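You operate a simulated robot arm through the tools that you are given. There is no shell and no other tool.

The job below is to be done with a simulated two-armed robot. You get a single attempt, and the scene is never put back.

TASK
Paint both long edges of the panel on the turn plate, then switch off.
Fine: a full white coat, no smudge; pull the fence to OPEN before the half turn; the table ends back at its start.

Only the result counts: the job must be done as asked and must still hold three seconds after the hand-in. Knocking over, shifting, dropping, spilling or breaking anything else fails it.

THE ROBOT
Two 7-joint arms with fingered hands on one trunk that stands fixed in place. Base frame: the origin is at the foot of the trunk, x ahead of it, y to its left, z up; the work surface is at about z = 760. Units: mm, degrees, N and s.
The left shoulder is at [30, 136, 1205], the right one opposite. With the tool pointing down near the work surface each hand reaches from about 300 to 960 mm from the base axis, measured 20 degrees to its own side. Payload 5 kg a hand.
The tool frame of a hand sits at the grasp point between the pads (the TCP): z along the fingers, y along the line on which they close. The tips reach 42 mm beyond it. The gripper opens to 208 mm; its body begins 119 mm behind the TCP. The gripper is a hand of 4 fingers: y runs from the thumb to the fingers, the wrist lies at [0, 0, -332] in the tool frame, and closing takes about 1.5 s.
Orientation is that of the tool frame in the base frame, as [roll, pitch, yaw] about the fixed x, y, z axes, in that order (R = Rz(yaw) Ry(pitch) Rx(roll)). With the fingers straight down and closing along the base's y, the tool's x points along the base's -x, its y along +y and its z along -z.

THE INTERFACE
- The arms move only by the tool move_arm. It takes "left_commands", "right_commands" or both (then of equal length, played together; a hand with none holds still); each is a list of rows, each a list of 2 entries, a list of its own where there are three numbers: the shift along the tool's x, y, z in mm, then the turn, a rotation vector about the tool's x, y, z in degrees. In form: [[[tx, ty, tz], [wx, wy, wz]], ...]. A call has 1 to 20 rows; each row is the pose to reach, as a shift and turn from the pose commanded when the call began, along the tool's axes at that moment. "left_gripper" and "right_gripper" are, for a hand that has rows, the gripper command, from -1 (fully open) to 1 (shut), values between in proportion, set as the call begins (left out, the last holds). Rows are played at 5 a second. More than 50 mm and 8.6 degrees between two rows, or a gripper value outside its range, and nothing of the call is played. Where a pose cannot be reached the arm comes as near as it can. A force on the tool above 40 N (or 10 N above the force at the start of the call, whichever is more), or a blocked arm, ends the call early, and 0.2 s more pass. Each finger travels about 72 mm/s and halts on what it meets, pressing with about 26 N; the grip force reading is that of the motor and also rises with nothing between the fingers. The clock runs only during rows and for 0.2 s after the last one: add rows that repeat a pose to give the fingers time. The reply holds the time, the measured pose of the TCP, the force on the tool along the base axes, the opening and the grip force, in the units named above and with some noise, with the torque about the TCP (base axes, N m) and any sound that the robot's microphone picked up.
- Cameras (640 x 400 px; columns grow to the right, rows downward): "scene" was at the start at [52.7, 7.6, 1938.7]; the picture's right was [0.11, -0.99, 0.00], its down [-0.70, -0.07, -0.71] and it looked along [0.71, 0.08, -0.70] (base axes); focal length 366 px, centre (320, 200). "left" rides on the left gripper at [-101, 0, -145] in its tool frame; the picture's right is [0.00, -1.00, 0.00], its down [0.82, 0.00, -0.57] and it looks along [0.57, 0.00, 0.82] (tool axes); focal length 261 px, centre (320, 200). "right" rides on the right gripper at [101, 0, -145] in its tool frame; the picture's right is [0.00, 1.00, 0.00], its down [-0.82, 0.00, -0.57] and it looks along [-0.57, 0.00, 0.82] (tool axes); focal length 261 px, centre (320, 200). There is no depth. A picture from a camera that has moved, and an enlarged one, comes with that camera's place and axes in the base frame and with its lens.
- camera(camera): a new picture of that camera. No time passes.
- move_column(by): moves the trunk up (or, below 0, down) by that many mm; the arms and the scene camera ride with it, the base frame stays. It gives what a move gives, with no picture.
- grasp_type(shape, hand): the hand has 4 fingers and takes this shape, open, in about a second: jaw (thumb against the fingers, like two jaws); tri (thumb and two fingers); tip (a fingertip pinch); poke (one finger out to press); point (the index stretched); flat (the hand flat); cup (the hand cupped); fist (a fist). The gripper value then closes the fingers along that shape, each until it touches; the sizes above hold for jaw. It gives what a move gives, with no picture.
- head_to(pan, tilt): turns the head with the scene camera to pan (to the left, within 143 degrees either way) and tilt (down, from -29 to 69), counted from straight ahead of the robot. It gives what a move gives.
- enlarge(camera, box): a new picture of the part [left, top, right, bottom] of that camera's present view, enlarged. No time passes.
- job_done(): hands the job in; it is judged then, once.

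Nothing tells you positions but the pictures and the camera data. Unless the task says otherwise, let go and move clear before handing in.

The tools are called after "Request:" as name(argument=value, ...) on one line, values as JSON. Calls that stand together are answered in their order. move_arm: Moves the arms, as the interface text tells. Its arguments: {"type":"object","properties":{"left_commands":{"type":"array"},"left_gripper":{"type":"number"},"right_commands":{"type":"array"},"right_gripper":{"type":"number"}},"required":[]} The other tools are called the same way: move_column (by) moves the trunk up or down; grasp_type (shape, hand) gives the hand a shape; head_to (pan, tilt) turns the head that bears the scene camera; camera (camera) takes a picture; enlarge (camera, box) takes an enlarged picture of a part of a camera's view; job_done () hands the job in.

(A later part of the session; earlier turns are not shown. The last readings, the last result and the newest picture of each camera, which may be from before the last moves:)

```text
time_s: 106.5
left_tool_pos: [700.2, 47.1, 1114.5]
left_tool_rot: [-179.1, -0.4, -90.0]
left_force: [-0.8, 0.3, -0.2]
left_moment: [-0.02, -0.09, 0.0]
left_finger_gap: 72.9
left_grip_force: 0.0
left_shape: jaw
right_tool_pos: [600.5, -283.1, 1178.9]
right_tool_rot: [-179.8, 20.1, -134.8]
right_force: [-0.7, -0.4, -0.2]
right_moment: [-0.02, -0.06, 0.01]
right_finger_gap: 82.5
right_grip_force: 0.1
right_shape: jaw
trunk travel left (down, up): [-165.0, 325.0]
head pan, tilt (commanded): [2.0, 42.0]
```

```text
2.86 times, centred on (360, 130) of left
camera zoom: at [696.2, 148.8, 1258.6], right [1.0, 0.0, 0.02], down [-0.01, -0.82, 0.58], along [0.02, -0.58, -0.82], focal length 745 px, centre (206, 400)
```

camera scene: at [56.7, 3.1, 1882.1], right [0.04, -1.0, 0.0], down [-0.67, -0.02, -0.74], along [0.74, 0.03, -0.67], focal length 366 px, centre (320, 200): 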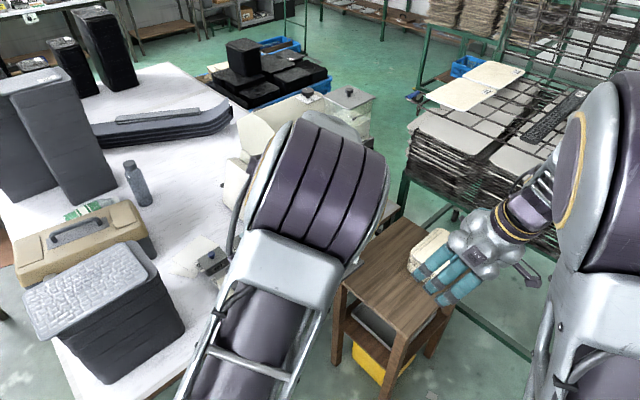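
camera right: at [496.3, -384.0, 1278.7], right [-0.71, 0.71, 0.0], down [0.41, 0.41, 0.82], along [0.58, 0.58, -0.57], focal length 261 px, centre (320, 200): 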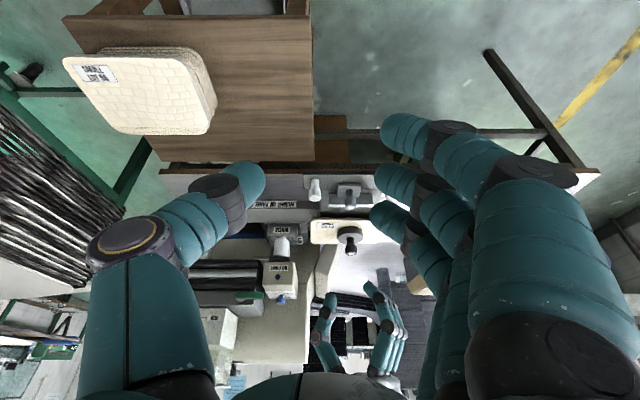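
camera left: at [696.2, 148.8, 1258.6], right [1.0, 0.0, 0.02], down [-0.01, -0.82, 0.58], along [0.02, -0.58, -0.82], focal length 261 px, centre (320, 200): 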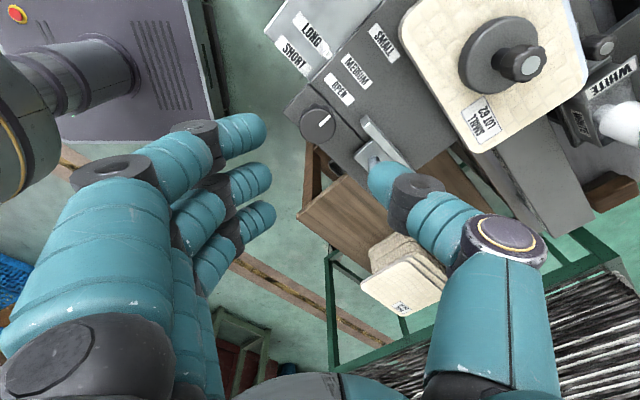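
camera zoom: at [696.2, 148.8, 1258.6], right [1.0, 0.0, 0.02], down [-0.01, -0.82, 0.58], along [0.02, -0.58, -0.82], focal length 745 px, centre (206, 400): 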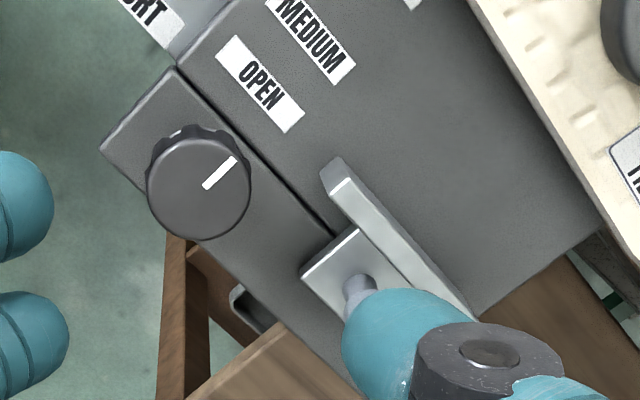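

There is room if thumb and fingers come in diagonally. I'll turn the hand 40 degrees so the thumb avoids the bar, and lower over the pointer knob with a narrower opening.

Request:
move_arm(left_commands=[[[1, 0.5, 0], [0, 0, 8]], [[1.6, 0.7, 0], [0, 0, 16]], [[1.6, 0.7, 10], [0, 0, 24]], [[1.6, 0.7, 30], [0, 0, 32]], [[1.6, 0.7, 60], [0, 0, 40]], [[1.6, 0.7, 90], [0, 0, 40]], [[1.6, 0.7, 90], [0, 0, 40]]], left_gripper=0.38)

Request:
camera(camera="left")

Request:
enlarge(camera="left", box=[230, 80, 450, 240])

```text
time_s: 108.1
left_tool_pos: [702.8, 43.5, 1022.7]
left_tool_rot: [-178.9, 0.2, -130.1]
left_force: [-0.2, -0.2, -0.1]
left_moment: [0.0, -0.05, 0.02]
left_finger_gap: 65.0
left_grip_force: 0.1
left_shape: jaw
right_tool_pos: [599.9, -282.7, 1178.9]
right_tool_rot: [-179.8, 20.2, -134.8]
right_force: [-1.2, 0.5, -0.6]
right_moment: [-0.02, -0.03, -0.02]
right_finger_gap: 82.9
right_grip_force: 0.1
right_shape: jaw
trunk travel left (down, up): [-165.0, 325.0]
head pan, tilt (commanded): [2.0, 42.0]
```

```text
taken
camera left: at [765.4, 122.3, 1167.4], right [0.77, -0.64, 0.02], down [-0.54, -0.63, 0.57], along [-0.35, -0.44, -0.82], focal length 261 px, centre (320, 200)
```

left: 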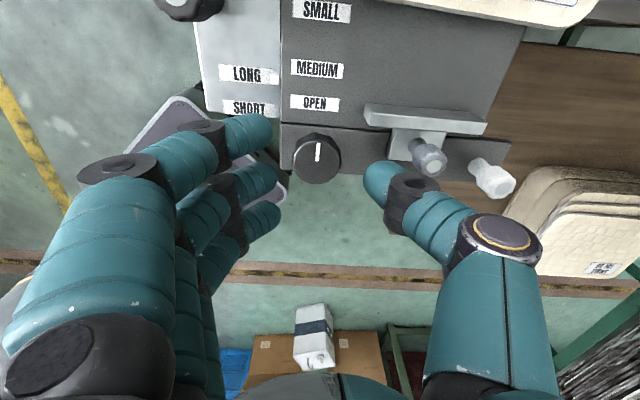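

```text
2.50 times, centred on (340, 160) of left
camera zoom: at [765.4, 122.3, 1167.4], right [0.77, -0.64, 0.02], down [-0.54, -0.63, 0.57], along [-0.35, -0.44, -0.82], focal length 652 px, centre (270, 300)
```

zoom: 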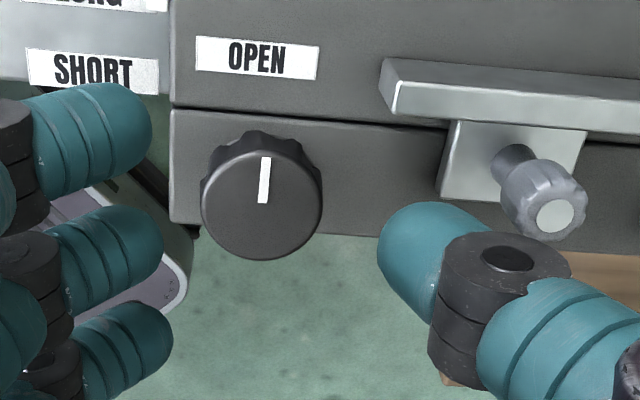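

Now everything is visible: the pointer aims squarely at the machine and thumb and fingers stand clear of the fence. I'll lower the last 45 mm around the knob.

Request:
move_arm(left_commands=[[[2, 1, 12], [0, 0, 0]], [[2.4, 1, 24], [0, 0, 0]], [[2.4, 1, 36], [0, 0, 0]], [[2.4, 1, 45], [0, 0, 0]], [[2.4, 1, 45], [0, 0, 0]]])

Request:
camera(camera="left")

```text
time_s: 109.3
left_tool_pos: [702.4, 40.1, 977.3]
left_tool_rot: [-179.1, 0.3, -130.0]
left_force: [-0.4, 1.2, 0.2]
left_moment: [0.02, -0.04, -0.01]
left_finger_gap: 65.1
left_grip_force: 0.0
left_shape: jaw
right_tool_pos: [599.2, -284.0, 1178.3]
right_tool_rot: [180.0, 20.2, -134.8]
right_force: [-0.3, -0.4, -0.1]
right_moment: [0.0, 0.0, 0.02]
right_finger_gap: 82.7
right_grip_force: 0.1
right_shape: jaw
trunk travel left (down, up): [-165.0, 325.0]
head pan, tilt (commanded): [2.0, 42.0]
```

```text
taken
camera left: at [764.5, 120.7, 1122.4], right [0.77, -0.64, 0.02], down [-0.53, -0.63, 0.57], along [-0.35, -0.44, -0.82], focal length 261 px, centre (320, 200)
```

left: 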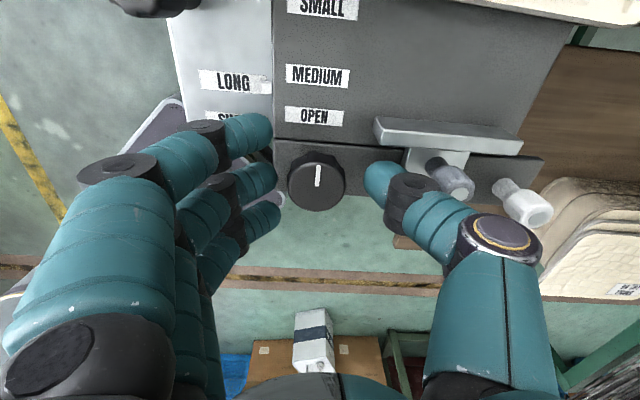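

The knob sits neatly between thumb and middle finger. I'll close and make a small test twist of 16 degrees.

Request:
move_arm(left_commands=[[[0, 0, 0], [0, 0, 0]], [[0, 0, 0], [0, 0, 0]], [[0, 0, 0], [0, 0, 0]], [[0, 0, 0], [0, 0, 0]]], left_gripper=1)

Request:
move_arm(left_commands=[[[0, 0, 0], [0, 0, -4]], [[0, 0, 0], [0, 0, -8]], [[0, 0, 0], [0, 0, -12]], [[0, 0, 0], [0, 0, -16]]])

Request:
camera(camera="left")

Request:
enlarge(camera="right", box=[290, 160, 430, 270])

```text
time_s: 110.3
left_tool_pos: [703.7, 40.8, 976.7]
left_tool_rot: [-179.0, 0.4, -130.1]
left_force: [7.3, -5.1, -3.3]
left_moment: [-0.03, -0.05, -0.05]
left_finger_gap: 16.1
left_grip_force: 25.9
left_shape: jaw
right_tool_pos: [600.2, -284.3, 1178.6]
right_tool_rot: [179.9, 20.1, -135.0]
right_force: [-0.6, 0.3, -0.6]
right_moment: [0.01, 0.01, -0.01]
right_finger_gap: 82.7
right_grip_force: 0.1
right_shape: jaw
trunk travel left (down, up): [-165.0, 325.0]
head pan, tilt (commanded): [2.0, 42.0]
```

```text
time_s: 111.3
left_tool_pos: [702.2, 42.6, 978.7]
left_tool_rot: [-179.0, 0.1, -114.0]
left_force: [11.8, -4.6, -9.2]
left_moment: [-0.07, -0.24, -0.01]
left_finger_gap: 15.6
left_grip_force: 25.8
left_shape: jaw
right_tool_pos: [600.4, -284.3, 1177.9]
right_tool_rot: [180.0, 20.0, -134.8]
right_force: [-0.6, -0.4, 1.1]
right_moment: [0.04, 0.0, 0.03]
right_finger_gap: 82.6
right_grip_force: 0.0
right_shape: jaw
trunk travel left (down, up): [-165.0, 325.0]
head pan, tilt (commanded): [2.0, 42.0]
```

```text
taken
camera left: at [741.4, 136.1, 1122.5], right [0.92, -0.4, 0.02], down [-0.34, -0.75, 0.57], along [-0.22, -0.53, -0.82], focal length 261 px, centre (320, 200)
```

left: 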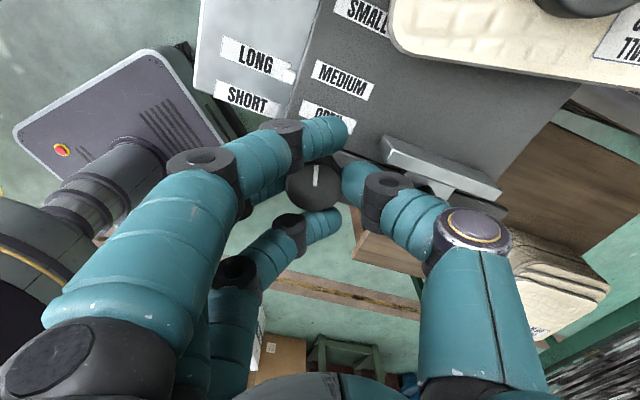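

```text
3.64 times, centred on (360, 215) of right
camera zoom: at [497.8, -384.7, 1277.8], right [-0.71, 0.71, 0.0], down [0.41, 0.4, 0.82], along [0.58, 0.58, -0.57], focal length 948 px, centre (174, 146)
```

zoom: 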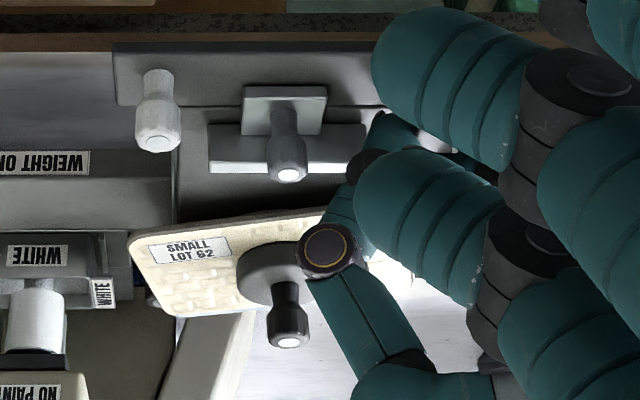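

The panel turned with the knob, so this is the turn-plate drive. I'll continue twisting counter-clockwise in the same grip.

Request:
move_arm(left_commands=[[[0, 0, 0], [0, 0, -6]], [[0, 0, 0], [0, 0, -12]], [[0, 0, 0], [0, 0, -18]], [[0, 0, 0], [0, 0, -24]], [[0, 0, 0], [0, 0, -30]], [[0, 0, 0], [0, 0, -36]], [[0, 0, 0], [0, 0, -42]], [[0, 0, 0], [0, 0, -48]]])

Request:
camera(camera="left")

Request:
enlarge(camera="right", box=[290, 160, 430, 270])

```text
time_s: 113.1
left_tool_pos: [703.2, 43.1, 978.7]
left_tool_rot: [-179.3, -0.6, -65.9]
left_force: [15.4, -4.7, 5.4]
left_moment: [-0.06, -0.33, -0.52]
left_finger_gap: 16.5
left_grip_force: 25.7
left_shape: jaw
right_tool_pos: [600.3, -285.3, 1178.4]
right_tool_rot: [179.9, 20.1, -134.9]
right_force: [-0.4, -0.9, 0.8]
right_moment: [0.12, -0.01, 0.03]
right_finger_gap: 82.7
right_grip_force: 0.1
right_shape: jaw
trunk travel left (down, up): [-165.0, 325.0]
head pan, tilt (commanded): [2.0, 42.0]
```

```text
taken
camera left: at [658.5, 135.8, 1121.7], right [0.91, 0.41, 0.01], down [0.33, -0.75, 0.58], along [0.25, -0.52, -0.81], focal length 261 px, centre (320, 200)
```

left: 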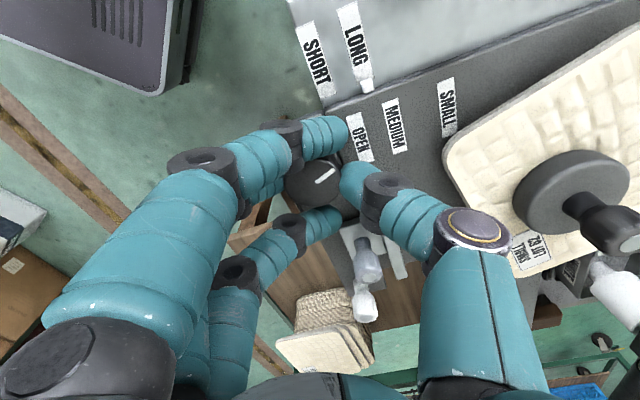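

```text
3.64 times, centred on (360, 215) of right
camera zoom: at [497.4, -385.7, 1277.7], right [-0.71, 0.71, 0.0], down [0.41, 0.4, 0.82], along [0.58, 0.58, -0.57], focal length 948 px, centre (174, 146)
```

zoom: 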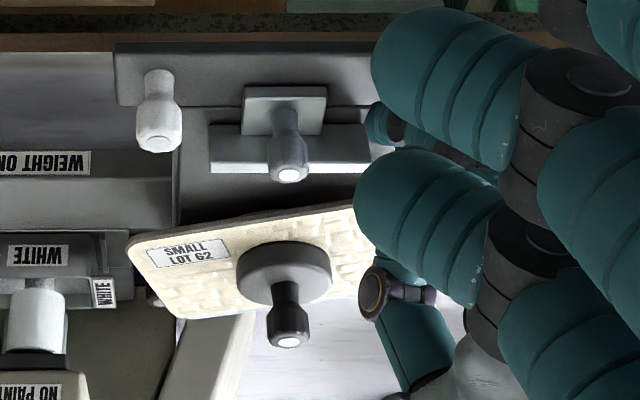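

The panel stopped at about 16 degrees while the hand turned on, so the fingers slipped or there's a stop that way. I'll zoom on the knob and the panel to understand.

Request:
enlarge(camera="left", box=[260, 100, 460, 260])

Request:
enlarge(camera="right", box=[300, 180, 400, 260])

Request:
camera(camera="scene")

```text
2.50 times, centred on (360, 180) of left
camera zoom: at [658.5, 135.8, 1121.7], right [0.91, 0.41, 0.01], down [0.33, -0.75, 0.58], along [0.25, -0.52, -0.81], focal length 652 px, centre (220, 250)
```

zoom: 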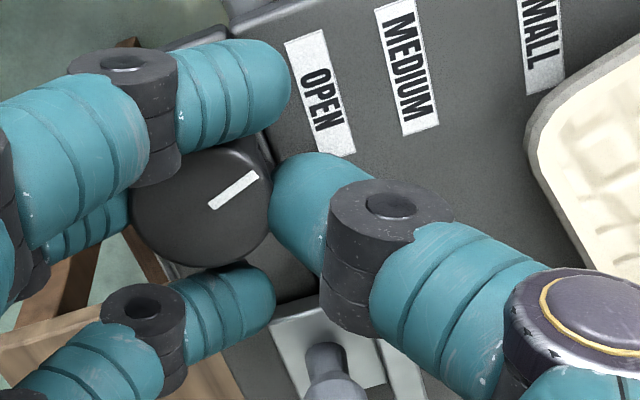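

```text
5.00 times, centred on (350, 220) of right
camera zoom: at [497.4, -385.7, 1277.7], right [-0.71, 0.71, 0.0], down [0.41, 0.4, 0.82], along [0.58, 0.58, -0.57], focal length 1303 px, centre (170, 100)
```

zoom: 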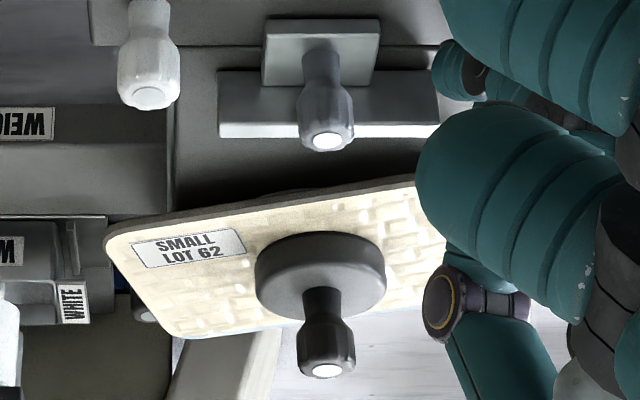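

```text
taken
camera scene: at [56.1, -0.5, 1882.2], right [0.04, -1.0, 0.0], down [-0.67, -0.02, -0.74], along [0.74, 0.03, -0.67], focal length 366 px, centre (320, 200)
```

scene: 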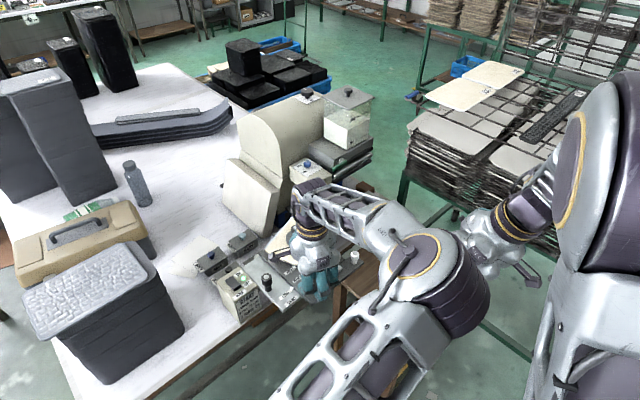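

The left elbow has swung close to the right hand, and the panel's corner may be near the small lock knob by the cup. I'll zoom in on that corner before doing anything else.

Request:
enlarge(camera="right", box=[305, 215, 345, 250])

Request:
enlarge(camera="scene", box=[270, 180, 350, 260])

Request:
enlarge(camera="scene", box=[360, 190, 540, 330])

```text
11.43 times, centred on (325, 232) of right
camera zoom: at [497.4, -385.7, 1277.7], right [-0.71, 0.71, 0.0], down [0.41, 0.4, 0.82], along [0.58, 0.58, -0.57], focal length 2979 px, centre (263, -171)
```

zoom: 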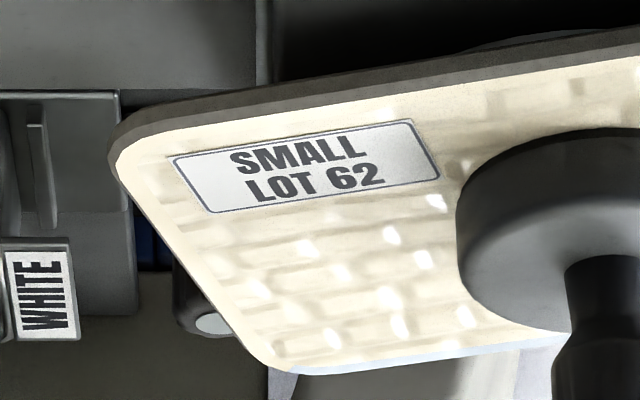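

```text
5.00 times, centred on (310, 220) of scene
camera zoom: at [56.1, -0.5, 1882.2], right [0.04, -1.0, 0.0], down [-0.67, -0.02, -0.74], along [0.74, 0.03, -0.67], focal length 1832 px, centre (370, 100)
```

zoom: 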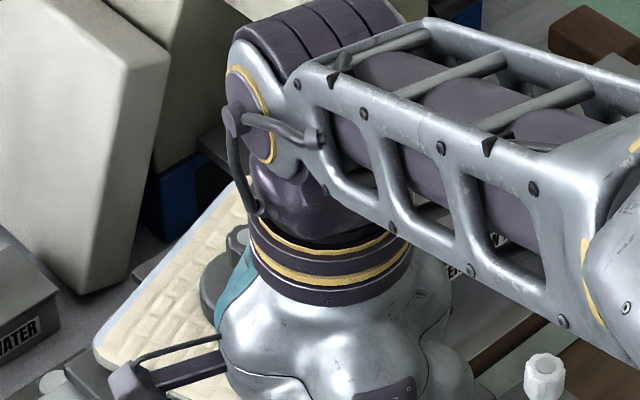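

```text
2.86 times, centred on (450, 260) of scene
camera zoom: at [56.1, -0.5, 1882.2], right [0.04, -1.0, 0.0], down [-0.67, -0.02, -0.74], along [0.74, 0.03, -0.67], focal length 1047 px, centre (-51, 29)
```

zoom: 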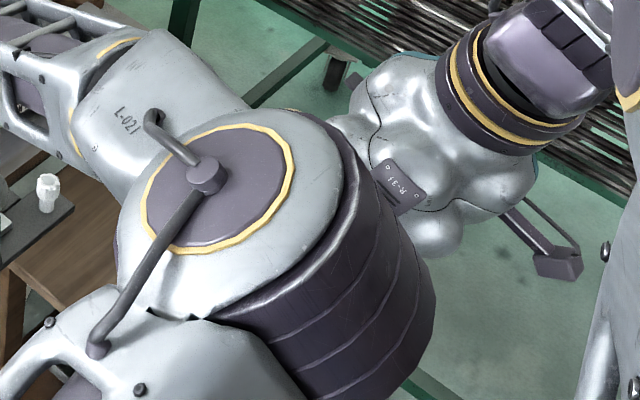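

The stop angle (about 16 degrees) matches the panel's corner reaching the small lock knob beside the cup. I'll turn back clockwise right away, 18 degrees, to bring the panel off it.

Request:
move_arm(left_commands=[[[0, 0, 0], [0, 0, 6]], [[0, 0, 0], [0, 0, 12]], [[0, 0, 0], [0, 0, 18]]])

Request:
enlarge(camera="right", box=[290, 160, 430, 270])

Request:
enlarge(camera="left", box=[260, 100, 460, 260])

```text
time_s: 113.9
left_tool_pos: [702.4, 41.4, 978.6]
left_tool_rot: [-179.1, -0.4, -84.3]
left_force: [16.5, -8.0, 1.7]
left_moment: [-0.23, -0.38, -0.05]
left_finger_gap: 16.4
left_grip_force: 25.9
left_shape: jaw
right_tool_pos: [599.9, -283.5, 1178.3]
right_tool_rot: [-180.0, 20.0, -134.8]
right_force: [0.4, 0.5, -0.2]
right_moment: [0.04, 0.01, -0.01]
right_finger_gap: 82.6
right_grip_force: 0.0
right_shape: jaw
trunk travel left (down, up): [-165.0, 325.0]
head pan, tilt (commanded): [2.0, 42.0]
```

```text
3.64 times, centred on (360, 215) of right
camera zoom: at [497.5, -384.8, 1277.9], right [-0.71, 0.71, 0.0], down [0.41, 0.4, 0.82], along [0.58, 0.58, -0.57], focal length 948 px, centre (174, 146)
```

zoom: 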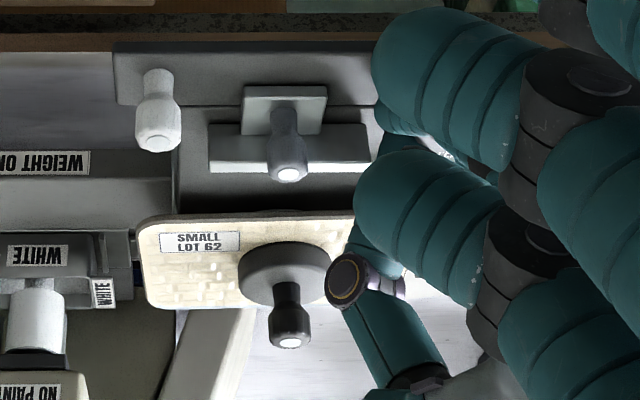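

```text
2.50 times, centred on (360, 180) of left
camera zoom: at [689.0, 143.3, 1122.2], right [0.99, 0.11, 0.02], down [0.08, -0.81, 0.58], along [0.07, -0.57, -0.82], focal length 652 px, centre (220, 250)
```

zoom: 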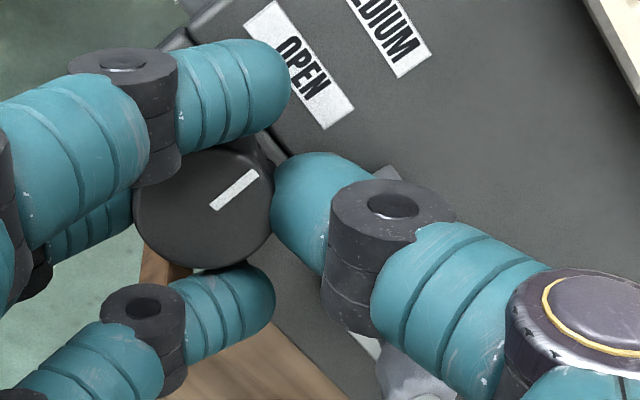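

The plate follows the knob both ways, so the counter-clockwise end was simply its stop. I'll carry on clockwise in this grip and watch the panel.

Request:
move_arm(left_commands=[[[0, 0, 0], [0, 0, 6]], [[0, 0, 0], [0, 0, 12]], [[0, 0, 0], [0, 0, 18]], [[0, 0, 0], [0, 0, 24]], [[0, 0, 0], [0, 0, 30]], [[0, 0, 0], [0, 0, 36]]])

Request:
enlarge(camera="right", box=[290, 160, 430, 270])

Request:
enlarge(camera="left", box=[220, 60, 500, 260])

Request:
camera(camera="scene")

```text
time_s: 115.3
left_tool_pos: [700.6, 41.1, 978.9]
left_tool_rot: [-179.0, 0.1, -120.2]
left_force: [15.0, -17.2, 8.9]
left_moment: [-0.49, -0.41, 0.08]
left_finger_gap: 17.1
left_grip_force: 26.2
left_shape: jaw
right_tool_pos: [599.5, -284.8, 1176.6]
right_tool_rot: [180.0, 20.1, -134.8]
right_force: [-0.1, 0.6, -0.1]
right_moment: [-0.06, -0.03, -0.01]
right_finger_gap: 82.5
right_grip_force: 0.0
right_shape: jaw
trunk travel left (down, up): [-165.0, 325.0]
head pan, tilt (commanded): [2.0, 42.0]
```

```text
3.64 times, centred on (360, 215) of right
camera zoom: at [496.9, -385.4, 1278.1], right [-0.71, 0.71, 0.0], down [0.41, 0.4, 0.82], along [0.58, 0.58, -0.57], focal length 948 px, centre (174, 146)
```

zoom: 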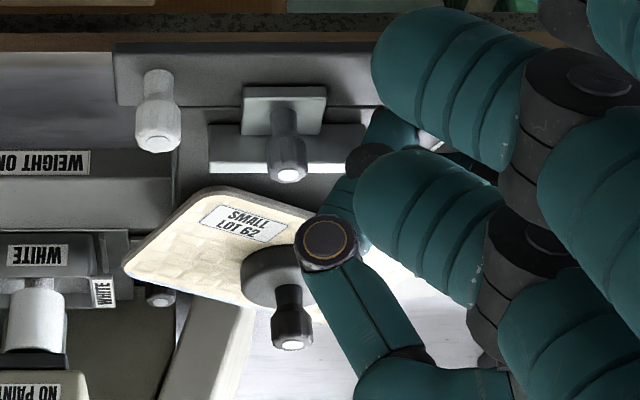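

```text
2.00 times, centred on (360, 160) of left
camera zoom: at [749.5, 129.6, 1123.1], right [0.87, -0.5, 0.02], down [-0.42, -0.71, 0.57], along [-0.27, -0.5, -0.82], focal length 521 px, centre (240, 280)
```

zoom: 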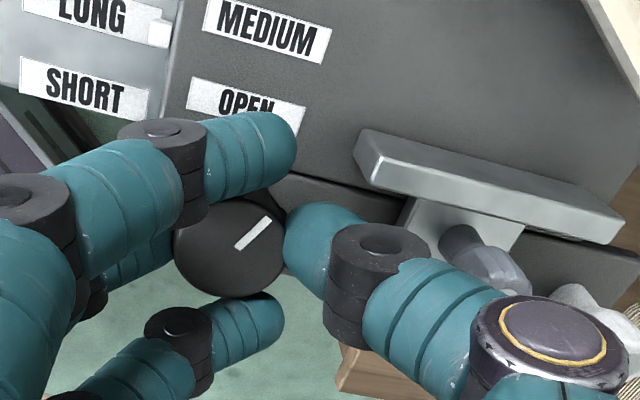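

```text
taken
camera scene: at [55.6, 0.2, 1882.3], right [0.03, -1.0, 0.0], down [-0.67, -0.02, -0.74], along [0.74, 0.03, -0.67], focal length 366 px, centre (320, 200)
```

scene: 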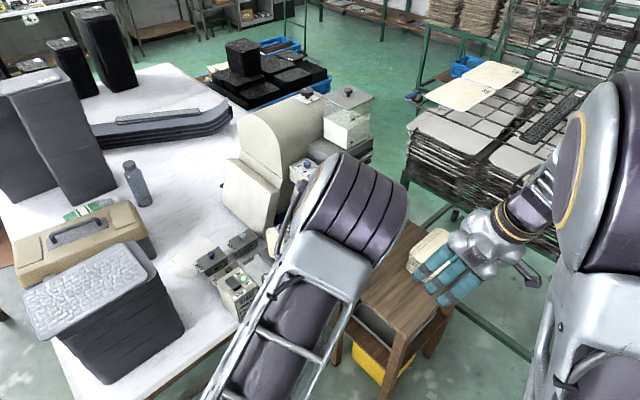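

The panel follows (about 35 degrees now). I'll ease the side load by shifting the hand 3 mm and continue to about 70 degrees.

Request:
move_arm(left_commands=[[[1, -2.5, 0], [0, 0, 0]], [[1, -2.5, 0], [0, 0, 6]], [[1, -2.5, 0], [0, 0, 12]], [[1, -2.5, 0], [0, 0, 18]], [[1, -2.5, 0], [0, 0, 24]], [[1, -2.5, 0], [0, 0, 30]]])

Request:
enlarge(camera="right", box=[290, 160, 430, 270])

Request:
enlarge(camera="left", box=[220, 60, 500, 260])

```text
time_s: 116.7
left_tool_pos: [701.3, 39.0, 978.4]
left_tool_rot: [-179.2, 0.6, -150.2]
left_force: [-3.1, -19.2, 3.9]
left_moment: [-0.55, 0.12, 0.1]
left_finger_gap: 16.8
left_grip_force: 26.1
left_shape: jaw
right_tool_pos: [598.6, -285.2, 1178.3]
right_tool_rot: [180.0, 20.1, -134.9]
right_force: [0.3, 0.3, 0.4]
right_moment: [0.0, 0.01, 0.02]
right_finger_gap: 82.7
right_grip_force: 0.1
right_shape: jaw
trunk travel left (down, up): [-165.0, 325.0]
head pan, tilt (commanded): [2.0, 42.0]
```

```text
3.64 times, centred on (360, 215) of right
camera zoom: at [496.0, -385.7, 1278.2], right [-0.71, 0.71, 0.0], down [0.41, 0.4, 0.82], along [0.58, 0.58, -0.57], focal length 948 px, centre (174, 146)
```

zoom: 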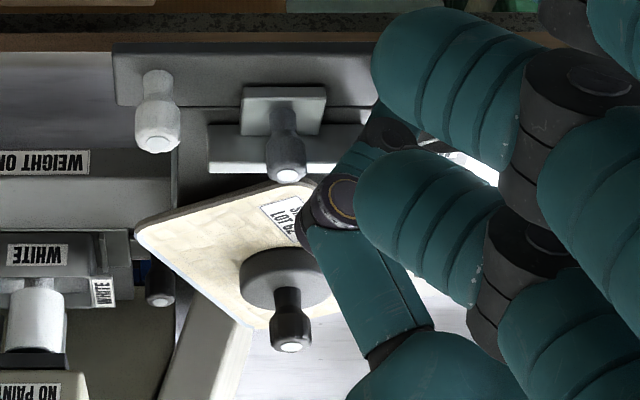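

```text
2.00 times, centred on (360, 160) of left
camera zoom: at [786.7, 90.5, 1123.9], right [0.5, -0.87, 0.01], down [-0.72, -0.41, 0.56], along [-0.48, -0.29, -0.83], focal length 521 px, centre (240, 280)
```

zoom: 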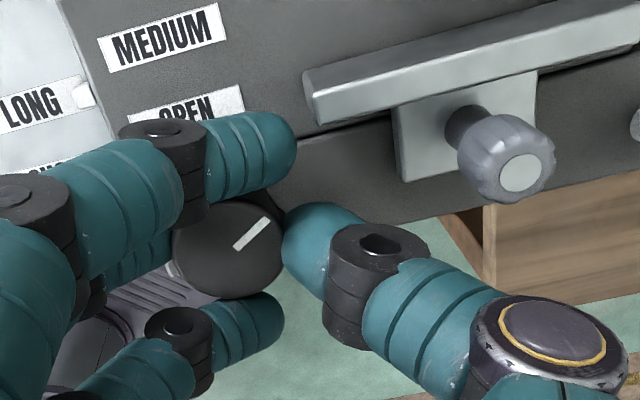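

About 65 degrees so far with no slip, and the white edge is visible turning round. The fence bar has over 10 mm to spare, so I'll continue clockwise.

Request:
move_arm(left_commands=[[[1.1, -1.9, 0], [0, 0, 0]], [[1.1, -1.9, 0], [0, 0, 5]], [[1.1, -1.9, 0], [0, 0, 10]], [[1.1, -1.9, 0], [0, 0, 15]], [[1.1, -1.9, 0], [0, 0, 20]], [[1.1, -1.9, 0], [0, 0, 25]]])

Request:
enlarge(camera="right", box=[290, 160, 430, 270])

Request:
enlarge(camera="left", box=[220, 60, 500, 260])

Request:
camera(camera="scene")

```text
time_s: 118.1
left_tool_pos: [702.2, 36.9, 979.6]
left_tool_rot: [-179.6, 0.9, -175.2]
left_force: [-6.0, -13.7, -2.4]
left_moment: [-0.33, 0.19, 0.12]
left_finger_gap: 16.4
left_grip_force: 26.1
left_shape: jaw
right_tool_pos: [599.7, -284.5, 1179.7]
right_tool_rot: [179.9, 20.1, -134.8]
right_force: [-1.0, 0.2, 1.2]
right_moment: [-0.02, 0.01, 0.04]
right_finger_gap: 82.4
right_grip_force: 0.1
right_shape: jaw
trunk travel left (down, up): [-165.0, 325.0]
head pan, tilt (commanded): [2.0, 42.0]
```

```text
3.64 times, centred on (360, 215) of right
camera zoom: at [496.3, -385.1, 1278.3], right [-0.71, 0.71, 0.0], down [0.41, 0.4, 0.82], along [0.58, 0.58, -0.57], focal length 948 px, centre (174, 146)
```

zoom: 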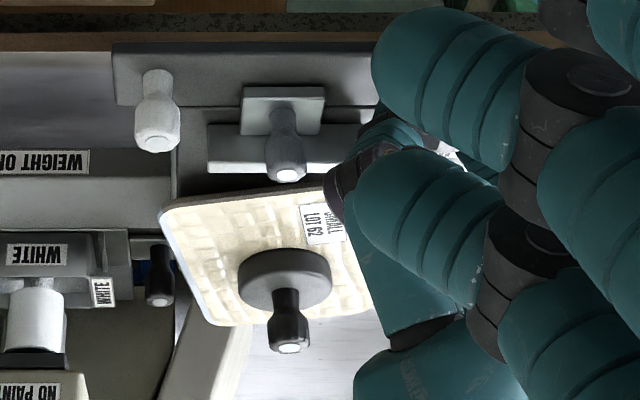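

```text
2.00 times, centred on (360, 160) of left
camera zoom: at [801.1, 47.5, 1124.9], right [0.09, -1.0, 0.01], down [-0.83, -0.07, 0.56], along [-0.56, -0.06, -0.83], focal length 521 px, centre (240, 280)
```

zoom: 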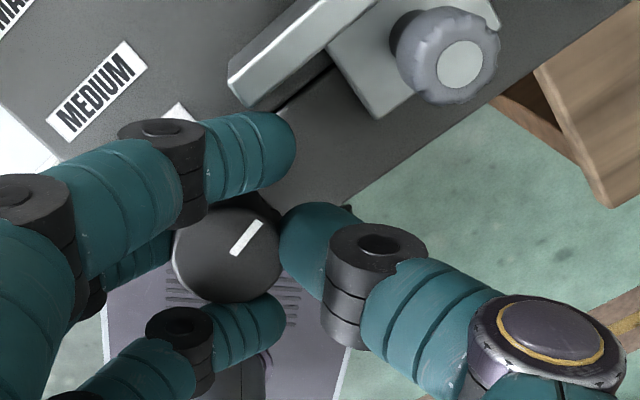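

```text
taken
camera scene: at [54.6, 0.5, 1882.2], right [0.03, -1.0, 0.0], down [-0.67, -0.02, -0.74], along [0.74, 0.03, -0.67], focal length 366 px, centre (320, 200)
```

scene: 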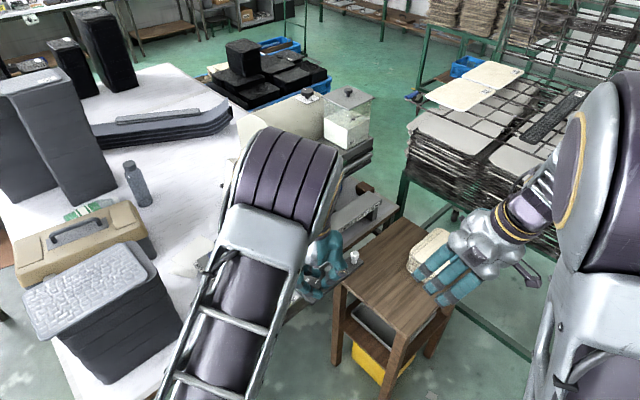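

The plate is at a quarter turn. The index finger is close to the fence bar's end here, so I'll continue in small careful steps, easing the side load and watching the force.

Request:
move_arm(left_commands=[[[0.8, -1.4, 0], [0, 0, 0]], [[0.8, -1.4, 0], [0, 0, 4]], [[0.8, -1.4, 0], [0, 0, 8]], [[0.8, -1.4, 0], [0, 0, 12]]])

Request:
enlarge(camera="left", box=[220, 60, 500, 260])

Request:
enlarge(camera="right", box=[290, 160, 430, 270])

```text
time_s: 119.1
left_tool_pos: [700.7, 36.1, 979.4]
left_tool_rot: [-179.9, 1.0, 172.8]
left_force: [-3.0, -10.6, 1.9]
left_moment: [-0.21, 0.04, -0.06]
left_finger_gap: 16.2
left_grip_force: 25.9
left_shape: jaw
right_tool_pos: [599.7, -284.2, 1178.7]
right_tool_rot: [180.0, 20.1, -134.8]
right_force: [0.0, 0.6, -0.4]
right_moment: [-0.04, 0.02, -0.01]
right_finger_gap: 82.7
right_grip_force: 0.0
right_shape: jaw
trunk travel left (down, up): [-165.0, 325.0]
head pan, tilt (commanded): [2.0, 42.0]
```

```text
2.00 times, centred on (360, 160) of left
camera zoom: at [799.3, 25.0, 1124.8], right [-0.12, -0.99, 0.0], down [-0.82, 0.1, 0.56], along [-0.55, 0.06, -0.83], focal length 521 px, centre (240, 280)
```

zoom: 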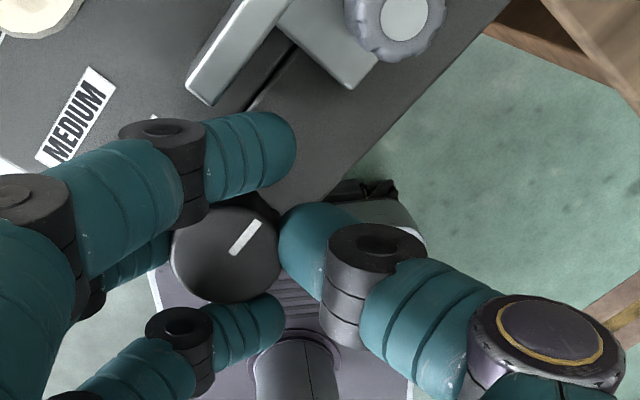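

```text
3.64 times, centred on (360, 215) of right
camera zoom: at [496.2, -384.9, 1278.5], right [-0.71, 0.71, 0.0], down [0.41, 0.4, 0.82], along [0.58, 0.58, -0.57], focal length 948 px, centre (174, 146)
```

zoom: 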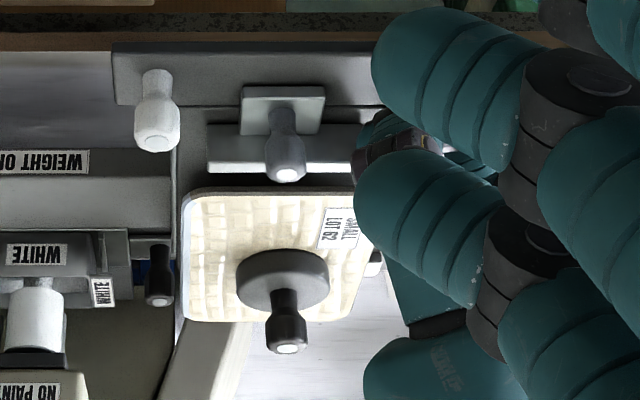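

The finger joint would meet the fence bar if I go further in this grip. I'll open just slightly, lift straight off, and re-grip from a better angle for the remaining 77 degrees.

Request:
move_arm(left_commands=[[[0, 0, 0], [0, 0, 0]], [[0, 0, 0], [0, 0, 0]], [[0, 0, -20], [0, 0, 0]], [[0, 0, -50], [0, 0, 0]], [[0, 0, -85], [0, 0, 0]]], left_gripper=0.7)

Request:
camera(camera="left")

Request:
enlarge(camera="right", box=[290, 160, 430, 270])

```text
time_s: 120.3
left_tool_pos: [701.2, 37.3, 1064.1]
left_tool_rot: [-179.8, 1.0, 172.9]
left_force: [-0.5, -0.7, -0.2]
left_moment: [-0.01, -0.08, 0.0]
left_finger_gap: 31.2
left_grip_force: 0.0
left_shape: jaw
right_tool_pos: [600.4, -284.5, 1177.8]
right_tool_rot: [-179.9, 20.1, -134.9]
right_force: [-1.0, 0.0, -0.7]
right_moment: [-0.02, -0.07, -0.03]
right_finger_gap: 82.7
right_grip_force: 0.0
right_shape: jaw
trunk travel left (down, up): [-165.0, 325.0]
head pan, tilt (commanded): [2.0, 42.0]
```

```text
taken
camera left: at [798.0, 27.6, 1209.3], right [-0.12, -0.99, 0.0], down [-0.82, 0.1, 0.56], along [-0.55, 0.06, -0.83], focal length 261 px, centre (320, 200)
```

left: 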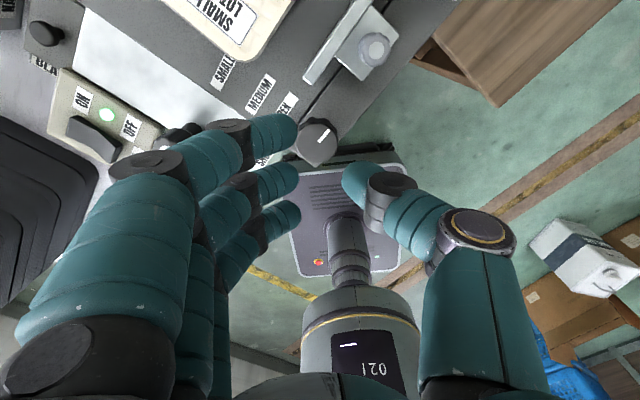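

```text
3.64 times, centred on (360, 215) of right
camera zoom: at [495.5, -384.3, 1279.0], right [-0.71, 0.71, 0.0], down [0.41, 0.41, 0.82], along [0.58, 0.58, -0.57], focal length 948 px, centre (174, 146)
```

zoom: 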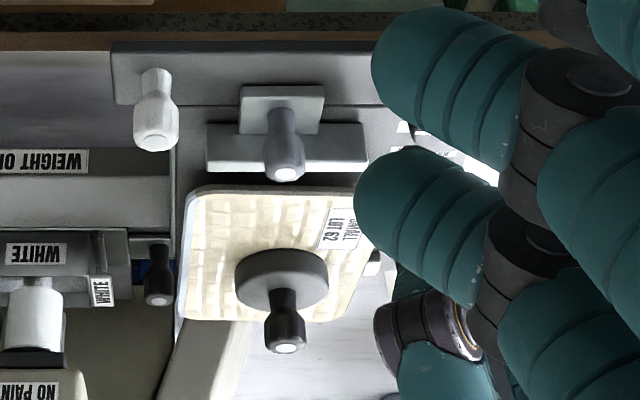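

The plate holds at 103 degrees. I'll turn the hand back 77 degrees above the knob and check the alignment before lowering again.

Request:
move_arm(left_commands=[[[0, 1, 0], [0, 0, -7.7]], [[0, 2, 0], [0, 0, -15.4]], [[0, 3, 0], [0, 0, -23.1]], [[0.5, 4, 0], [0, 0, -30.8]], [[0.7, 4.2, 0], [0, 0, -38.5]], [[0.7, 4.2, 0], [0, 0, -46.2]], [[0.7, 4.2, 0], [0, 0, -53.9]], [[0.7, 4.2, 0], [0, 0, -61.6]], [[0.7, 4.2, 0], [0, 0, -69.3]], [[0.7, 4.2, 0], [0, 0, -77]], [[0.7, 4.2, 0], [0, 0, -77]]], left_gripper=0.44)

Request:
camera(camera="left")

Request:
enlarge(camera="left", box=[230, 70, 450, 230])

```text
time_s: 122.7
left_tool_pos: [700.1, 42.2, 1063.0]
left_tool_rot: [-179.0, 0.0, -110.0]
left_force: [-1.2, 0.3, -0.4]
left_moment: [0.03, -0.02, 0.0]
left_finger_gap: 57.6
left_grip_force: 0.0
left_shape: jaw
right_tool_pos: [598.9, -282.5, 1178.9]
right_tool_rot: [-180.0, 20.1, -134.8]
right_force: [0.9, -1.1, 0.3]
right_moment: [0.0, -0.01, 0.03]
right_finger_gap: 82.7
right_grip_force: 0.0
right_shape: jaw
trunk travel left (down, up): [-165.0, 325.0]
head pan, tilt (commanded): [2.0, 42.0]
```

```text
taken
camera left: at [731.2, 137.8, 1207.8], right [0.94, -0.34, 0.02], down [-0.29, -0.77, 0.57], along [-0.18, -0.54, -0.82], focal length 261 px, centre (320, 200)
```

left: 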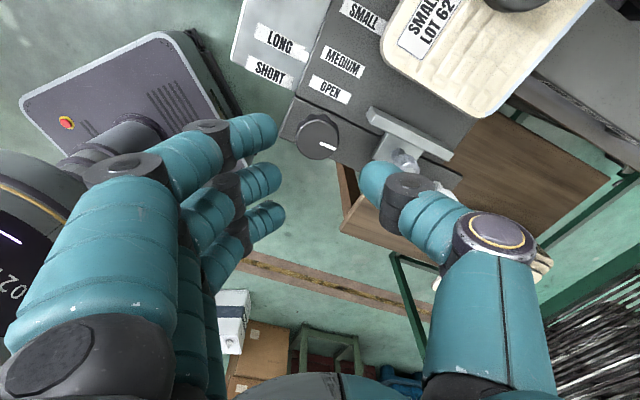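

```text
2.50 times, centred on (340, 150) of left
camera zoom: at [731.2, 137.8, 1207.8], right [0.94, -0.34, 0.02], down [-0.29, -0.77, 0.57], along [-0.18, -0.54, -0.82], focal length 652 px, centre (270, 325)
```

zoom: 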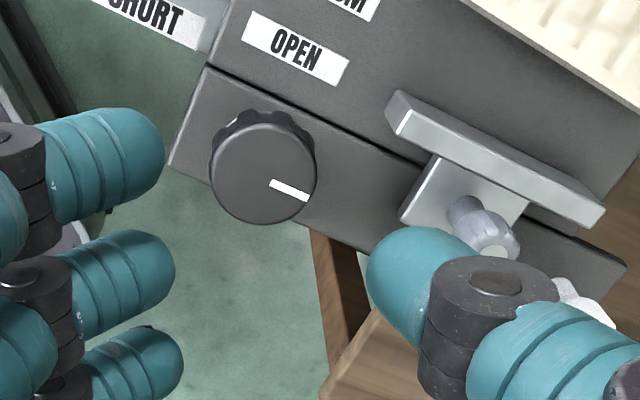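

The knob is centred and the thumb will pass left of the fence base. I'll lower and close on it.

Request:
move_arm(left_commands=[[[0, 0, 25], [0, 0, 0]], [[0, 0, 50], [0, 0, 0]], [[0, 0, 70], [0, 0, 0]], [[0, 0, 86], [0, 0, 0]], [[0, 0, 86], [0, 0, 0]]])

Request:
move_arm(left_commands=[[[0, 0, 0], [0, 0, 0]], [[0, 0, 0], [0, 0, 0]], [[0, 0, 0], [0, 0, 0]], [[0, 0, 0], [0, 0, 0]]], left_gripper=1)

Request:
enlarge(camera="left", box=[220, 60, 500, 260])

```text
time_s: 123.9
left_tool_pos: [701.8, 40.2, 977.6]
left_tool_rot: [-179.0, 0.0, -110.2]
left_force: [-2.4, -3.3, 1.0]
left_moment: [-0.09, 0.04, -0.18]
left_finger_gap: 57.5
left_grip_force: 0.1
left_shape: jaw
right_tool_pos: [600.2, -283.2, 1177.8]
right_tool_rot: [-180.0, 20.0, -134.9]
right_force: [-0.9, 0.4, -0.2]
right_moment: [0.0, 0.02, 0.0]
right_finger_gap: 82.7
right_grip_force: 0.0
right_shape: jaw
trunk travel left (down, up): [-165.0, 325.0]
head pan, tilt (commanded): [2.0, 42.0]
```

```text
time_s: 124.9
left_tool_pos: [704.6, 40.8, 977.8]
left_tool_rot: [-179.0, -0.1, -110.1]
left_force: [-0.8, 0.5, -2.0]
left_moment: [0.06, 0.24, 0.06]
left_finger_gap: 20.9
left_grip_force: 26.1
left_shape: jaw
right_tool_pos: [601.2, -283.1, 1178.3]
right_tool_rot: [180.0, 20.0, -134.9]
right_force: [-0.5, 0.1, -0.1]
right_moment: [-0.03, 0.01, -0.04]
right_finger_gap: 82.7
right_grip_force: 0.0
right_shape: jaw
trunk travel left (down, up): [-165.0, 325.0]
head pan, tilt (commanded): [2.0, 42.0]
```

```text
2.00 times, centred on (360, 160) of left
camera zoom: at [735.2, 137.3, 1121.3], right [0.94, -0.34, 0.02], down [-0.29, -0.77, 0.57], along [-0.18, -0.54, -0.82], focal length 521 px, centre (240, 280)
```

zoom: 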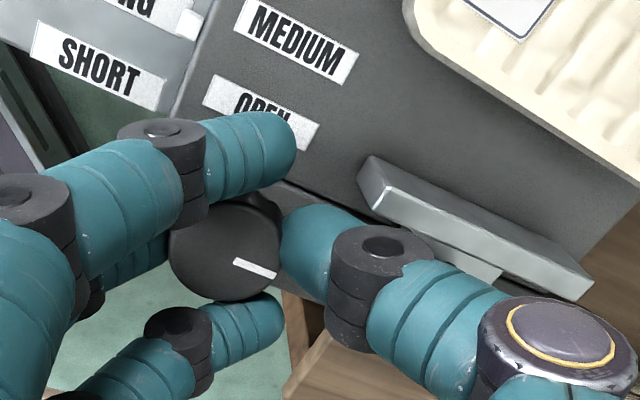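

Gripped with almost no side load. I'll twist clockwise again, following the knob's small arc.

Request:
move_arm(left_commands=[[[0.5, 0, 0], [0, 0, 6]], [[0.8, 0.1, 0], [0, 0, 12]], [[1.2, 0.2, 0], [0, 0, 18]], [[1.5, 0.4, 0], [0, 0, 24]], [[1.9, 0.6, 0], [0, 0, 30]], [[2.3, 0.8, 0], [0, 0, 36]], [[2.6, 1, 0], [0, 0, 42]]])

Request:
enlarge(camera="right", box=[290, 160, 430, 270])

Request:
enlarge(camera="left", box=[220, 60, 500, 260])

```text
time_s: 126.5
left_tool_pos: [701.2, 37.9, 976.7]
left_tool_rot: [-179.2, 0.6, -152.2]
left_force: [8.1, -3.2, -2.0]
left_moment: [-0.1, -0.17, 0.05]
left_finger_gap: 20.5
left_grip_force: 26.3
left_shape: jaw
right_tool_pos: [600.2, -283.4, 1179.2]
right_tool_rot: [179.9, 20.1, -134.8]
right_force: [0.1, -0.1, 0.3]
right_moment: [-0.01, 0.0, 0.0]
right_finger_gap: 82.8
right_grip_force: 0.1
right_shape: jaw
trunk travel left (down, up): [-165.0, 325.0]
head pan, tilt (commanded): [2.0, 42.0]
```

```text
3.64 times, centred on (360, 215) of right
camera zoom: at [497.0, -384.4, 1278.3], right [-0.71, 0.71, 0.0], down [0.41, 0.4, 0.82], along [0.58, 0.58, -0.57], focal length 948 px, centre (174, 146)
```

zoom: 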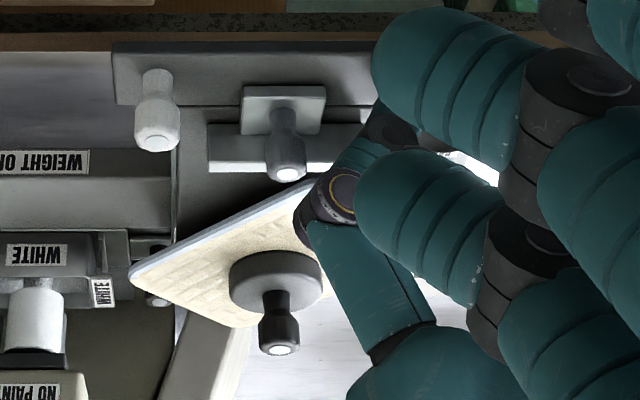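

```text
2.00 times, centred on (360, 160) of left
camera zoom: at [787.5, 87.1, 1122.9], right [0.47, -0.88, 0.01], down [-0.73, -0.38, 0.56], along [-0.49, -0.27, -0.83], focal length 521 px, centre (240, 280)
```

zoom: 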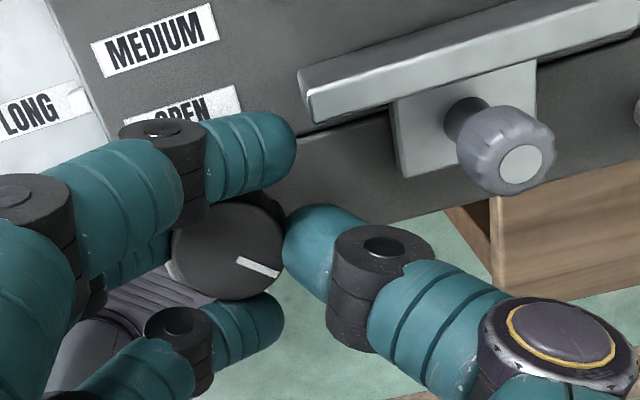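

The white edge has come round to the near side; about 35 degrees remain. I'll continue to just short of the half turn and then fine-tune.

Request:
move_arm(left_commands=[[[-0.2, -0.5, 0], [0, 0, 6]], [[0.3, -0.5, 0], [0, 0, 12]], [[0.6, -0.4, 0], [0, 0, 18]], [[1, -0.3, 0], [0, 0, 24]], [[1.3, -0.1, 0], [0, 0, 30]]])

Request:
enlarge(camera="right", box=[290, 160, 430, 270])

Request:
enlarge(camera="left", box=[220, 60, 500, 260])

```text
time_s: 127.7
left_tool_pos: [700.1, 36.4, 977.7]
left_tool_rot: [-179.7, 1.0, 177.8]
left_force: [6.4, -8.4, -0.9]
left_moment: [-0.27, -0.15, 0.03]
left_finger_gap: 20.6
left_grip_force: 25.7
left_shape: jaw
right_tool_pos: [599.5, -283.1, 1178.0]
right_tool_rot: [-180.0, 20.1, -135.0]
right_force: [-0.7, -0.2, -0.2]
right_moment: [-0.03, 0.01, -0.01]
right_finger_gap: 82.7
right_grip_force: 0.0
right_shape: jaw
trunk travel left (down, up): [-165.0, 325.0]
head pan, tilt (commanded): [2.0, 42.0]
```

```text
3.64 times, centred on (360, 215) of right
camera zoom: at [496.9, -384.9, 1278.2], right [-0.71, 0.71, 0.0], down [0.41, 0.4, 0.82], along [0.58, 0.58, -0.57], focal length 948 px, centre (174, 146)
```

zoom: 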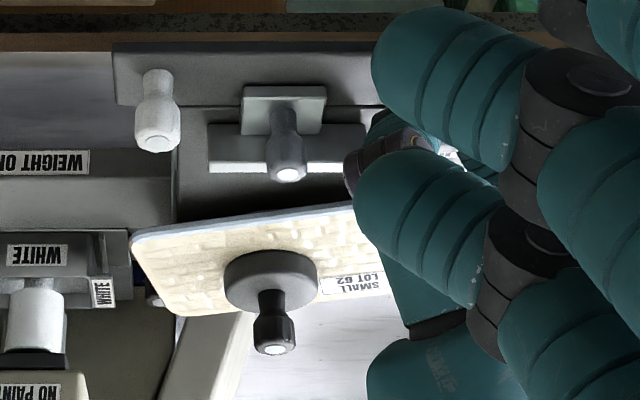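

```text
2.00 times, centred on (360, 160) of left
camera zoom: at [797.3, 35.5, 1123.4], right [-0.03, -1.0, 0.01], down [-0.83, 0.03, 0.56], along [-0.56, 0.01, -0.83], focal length 521 px, centre (240, 280)
```

zoom: 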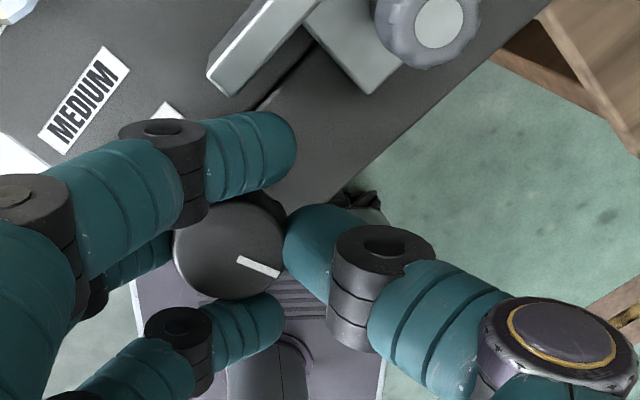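

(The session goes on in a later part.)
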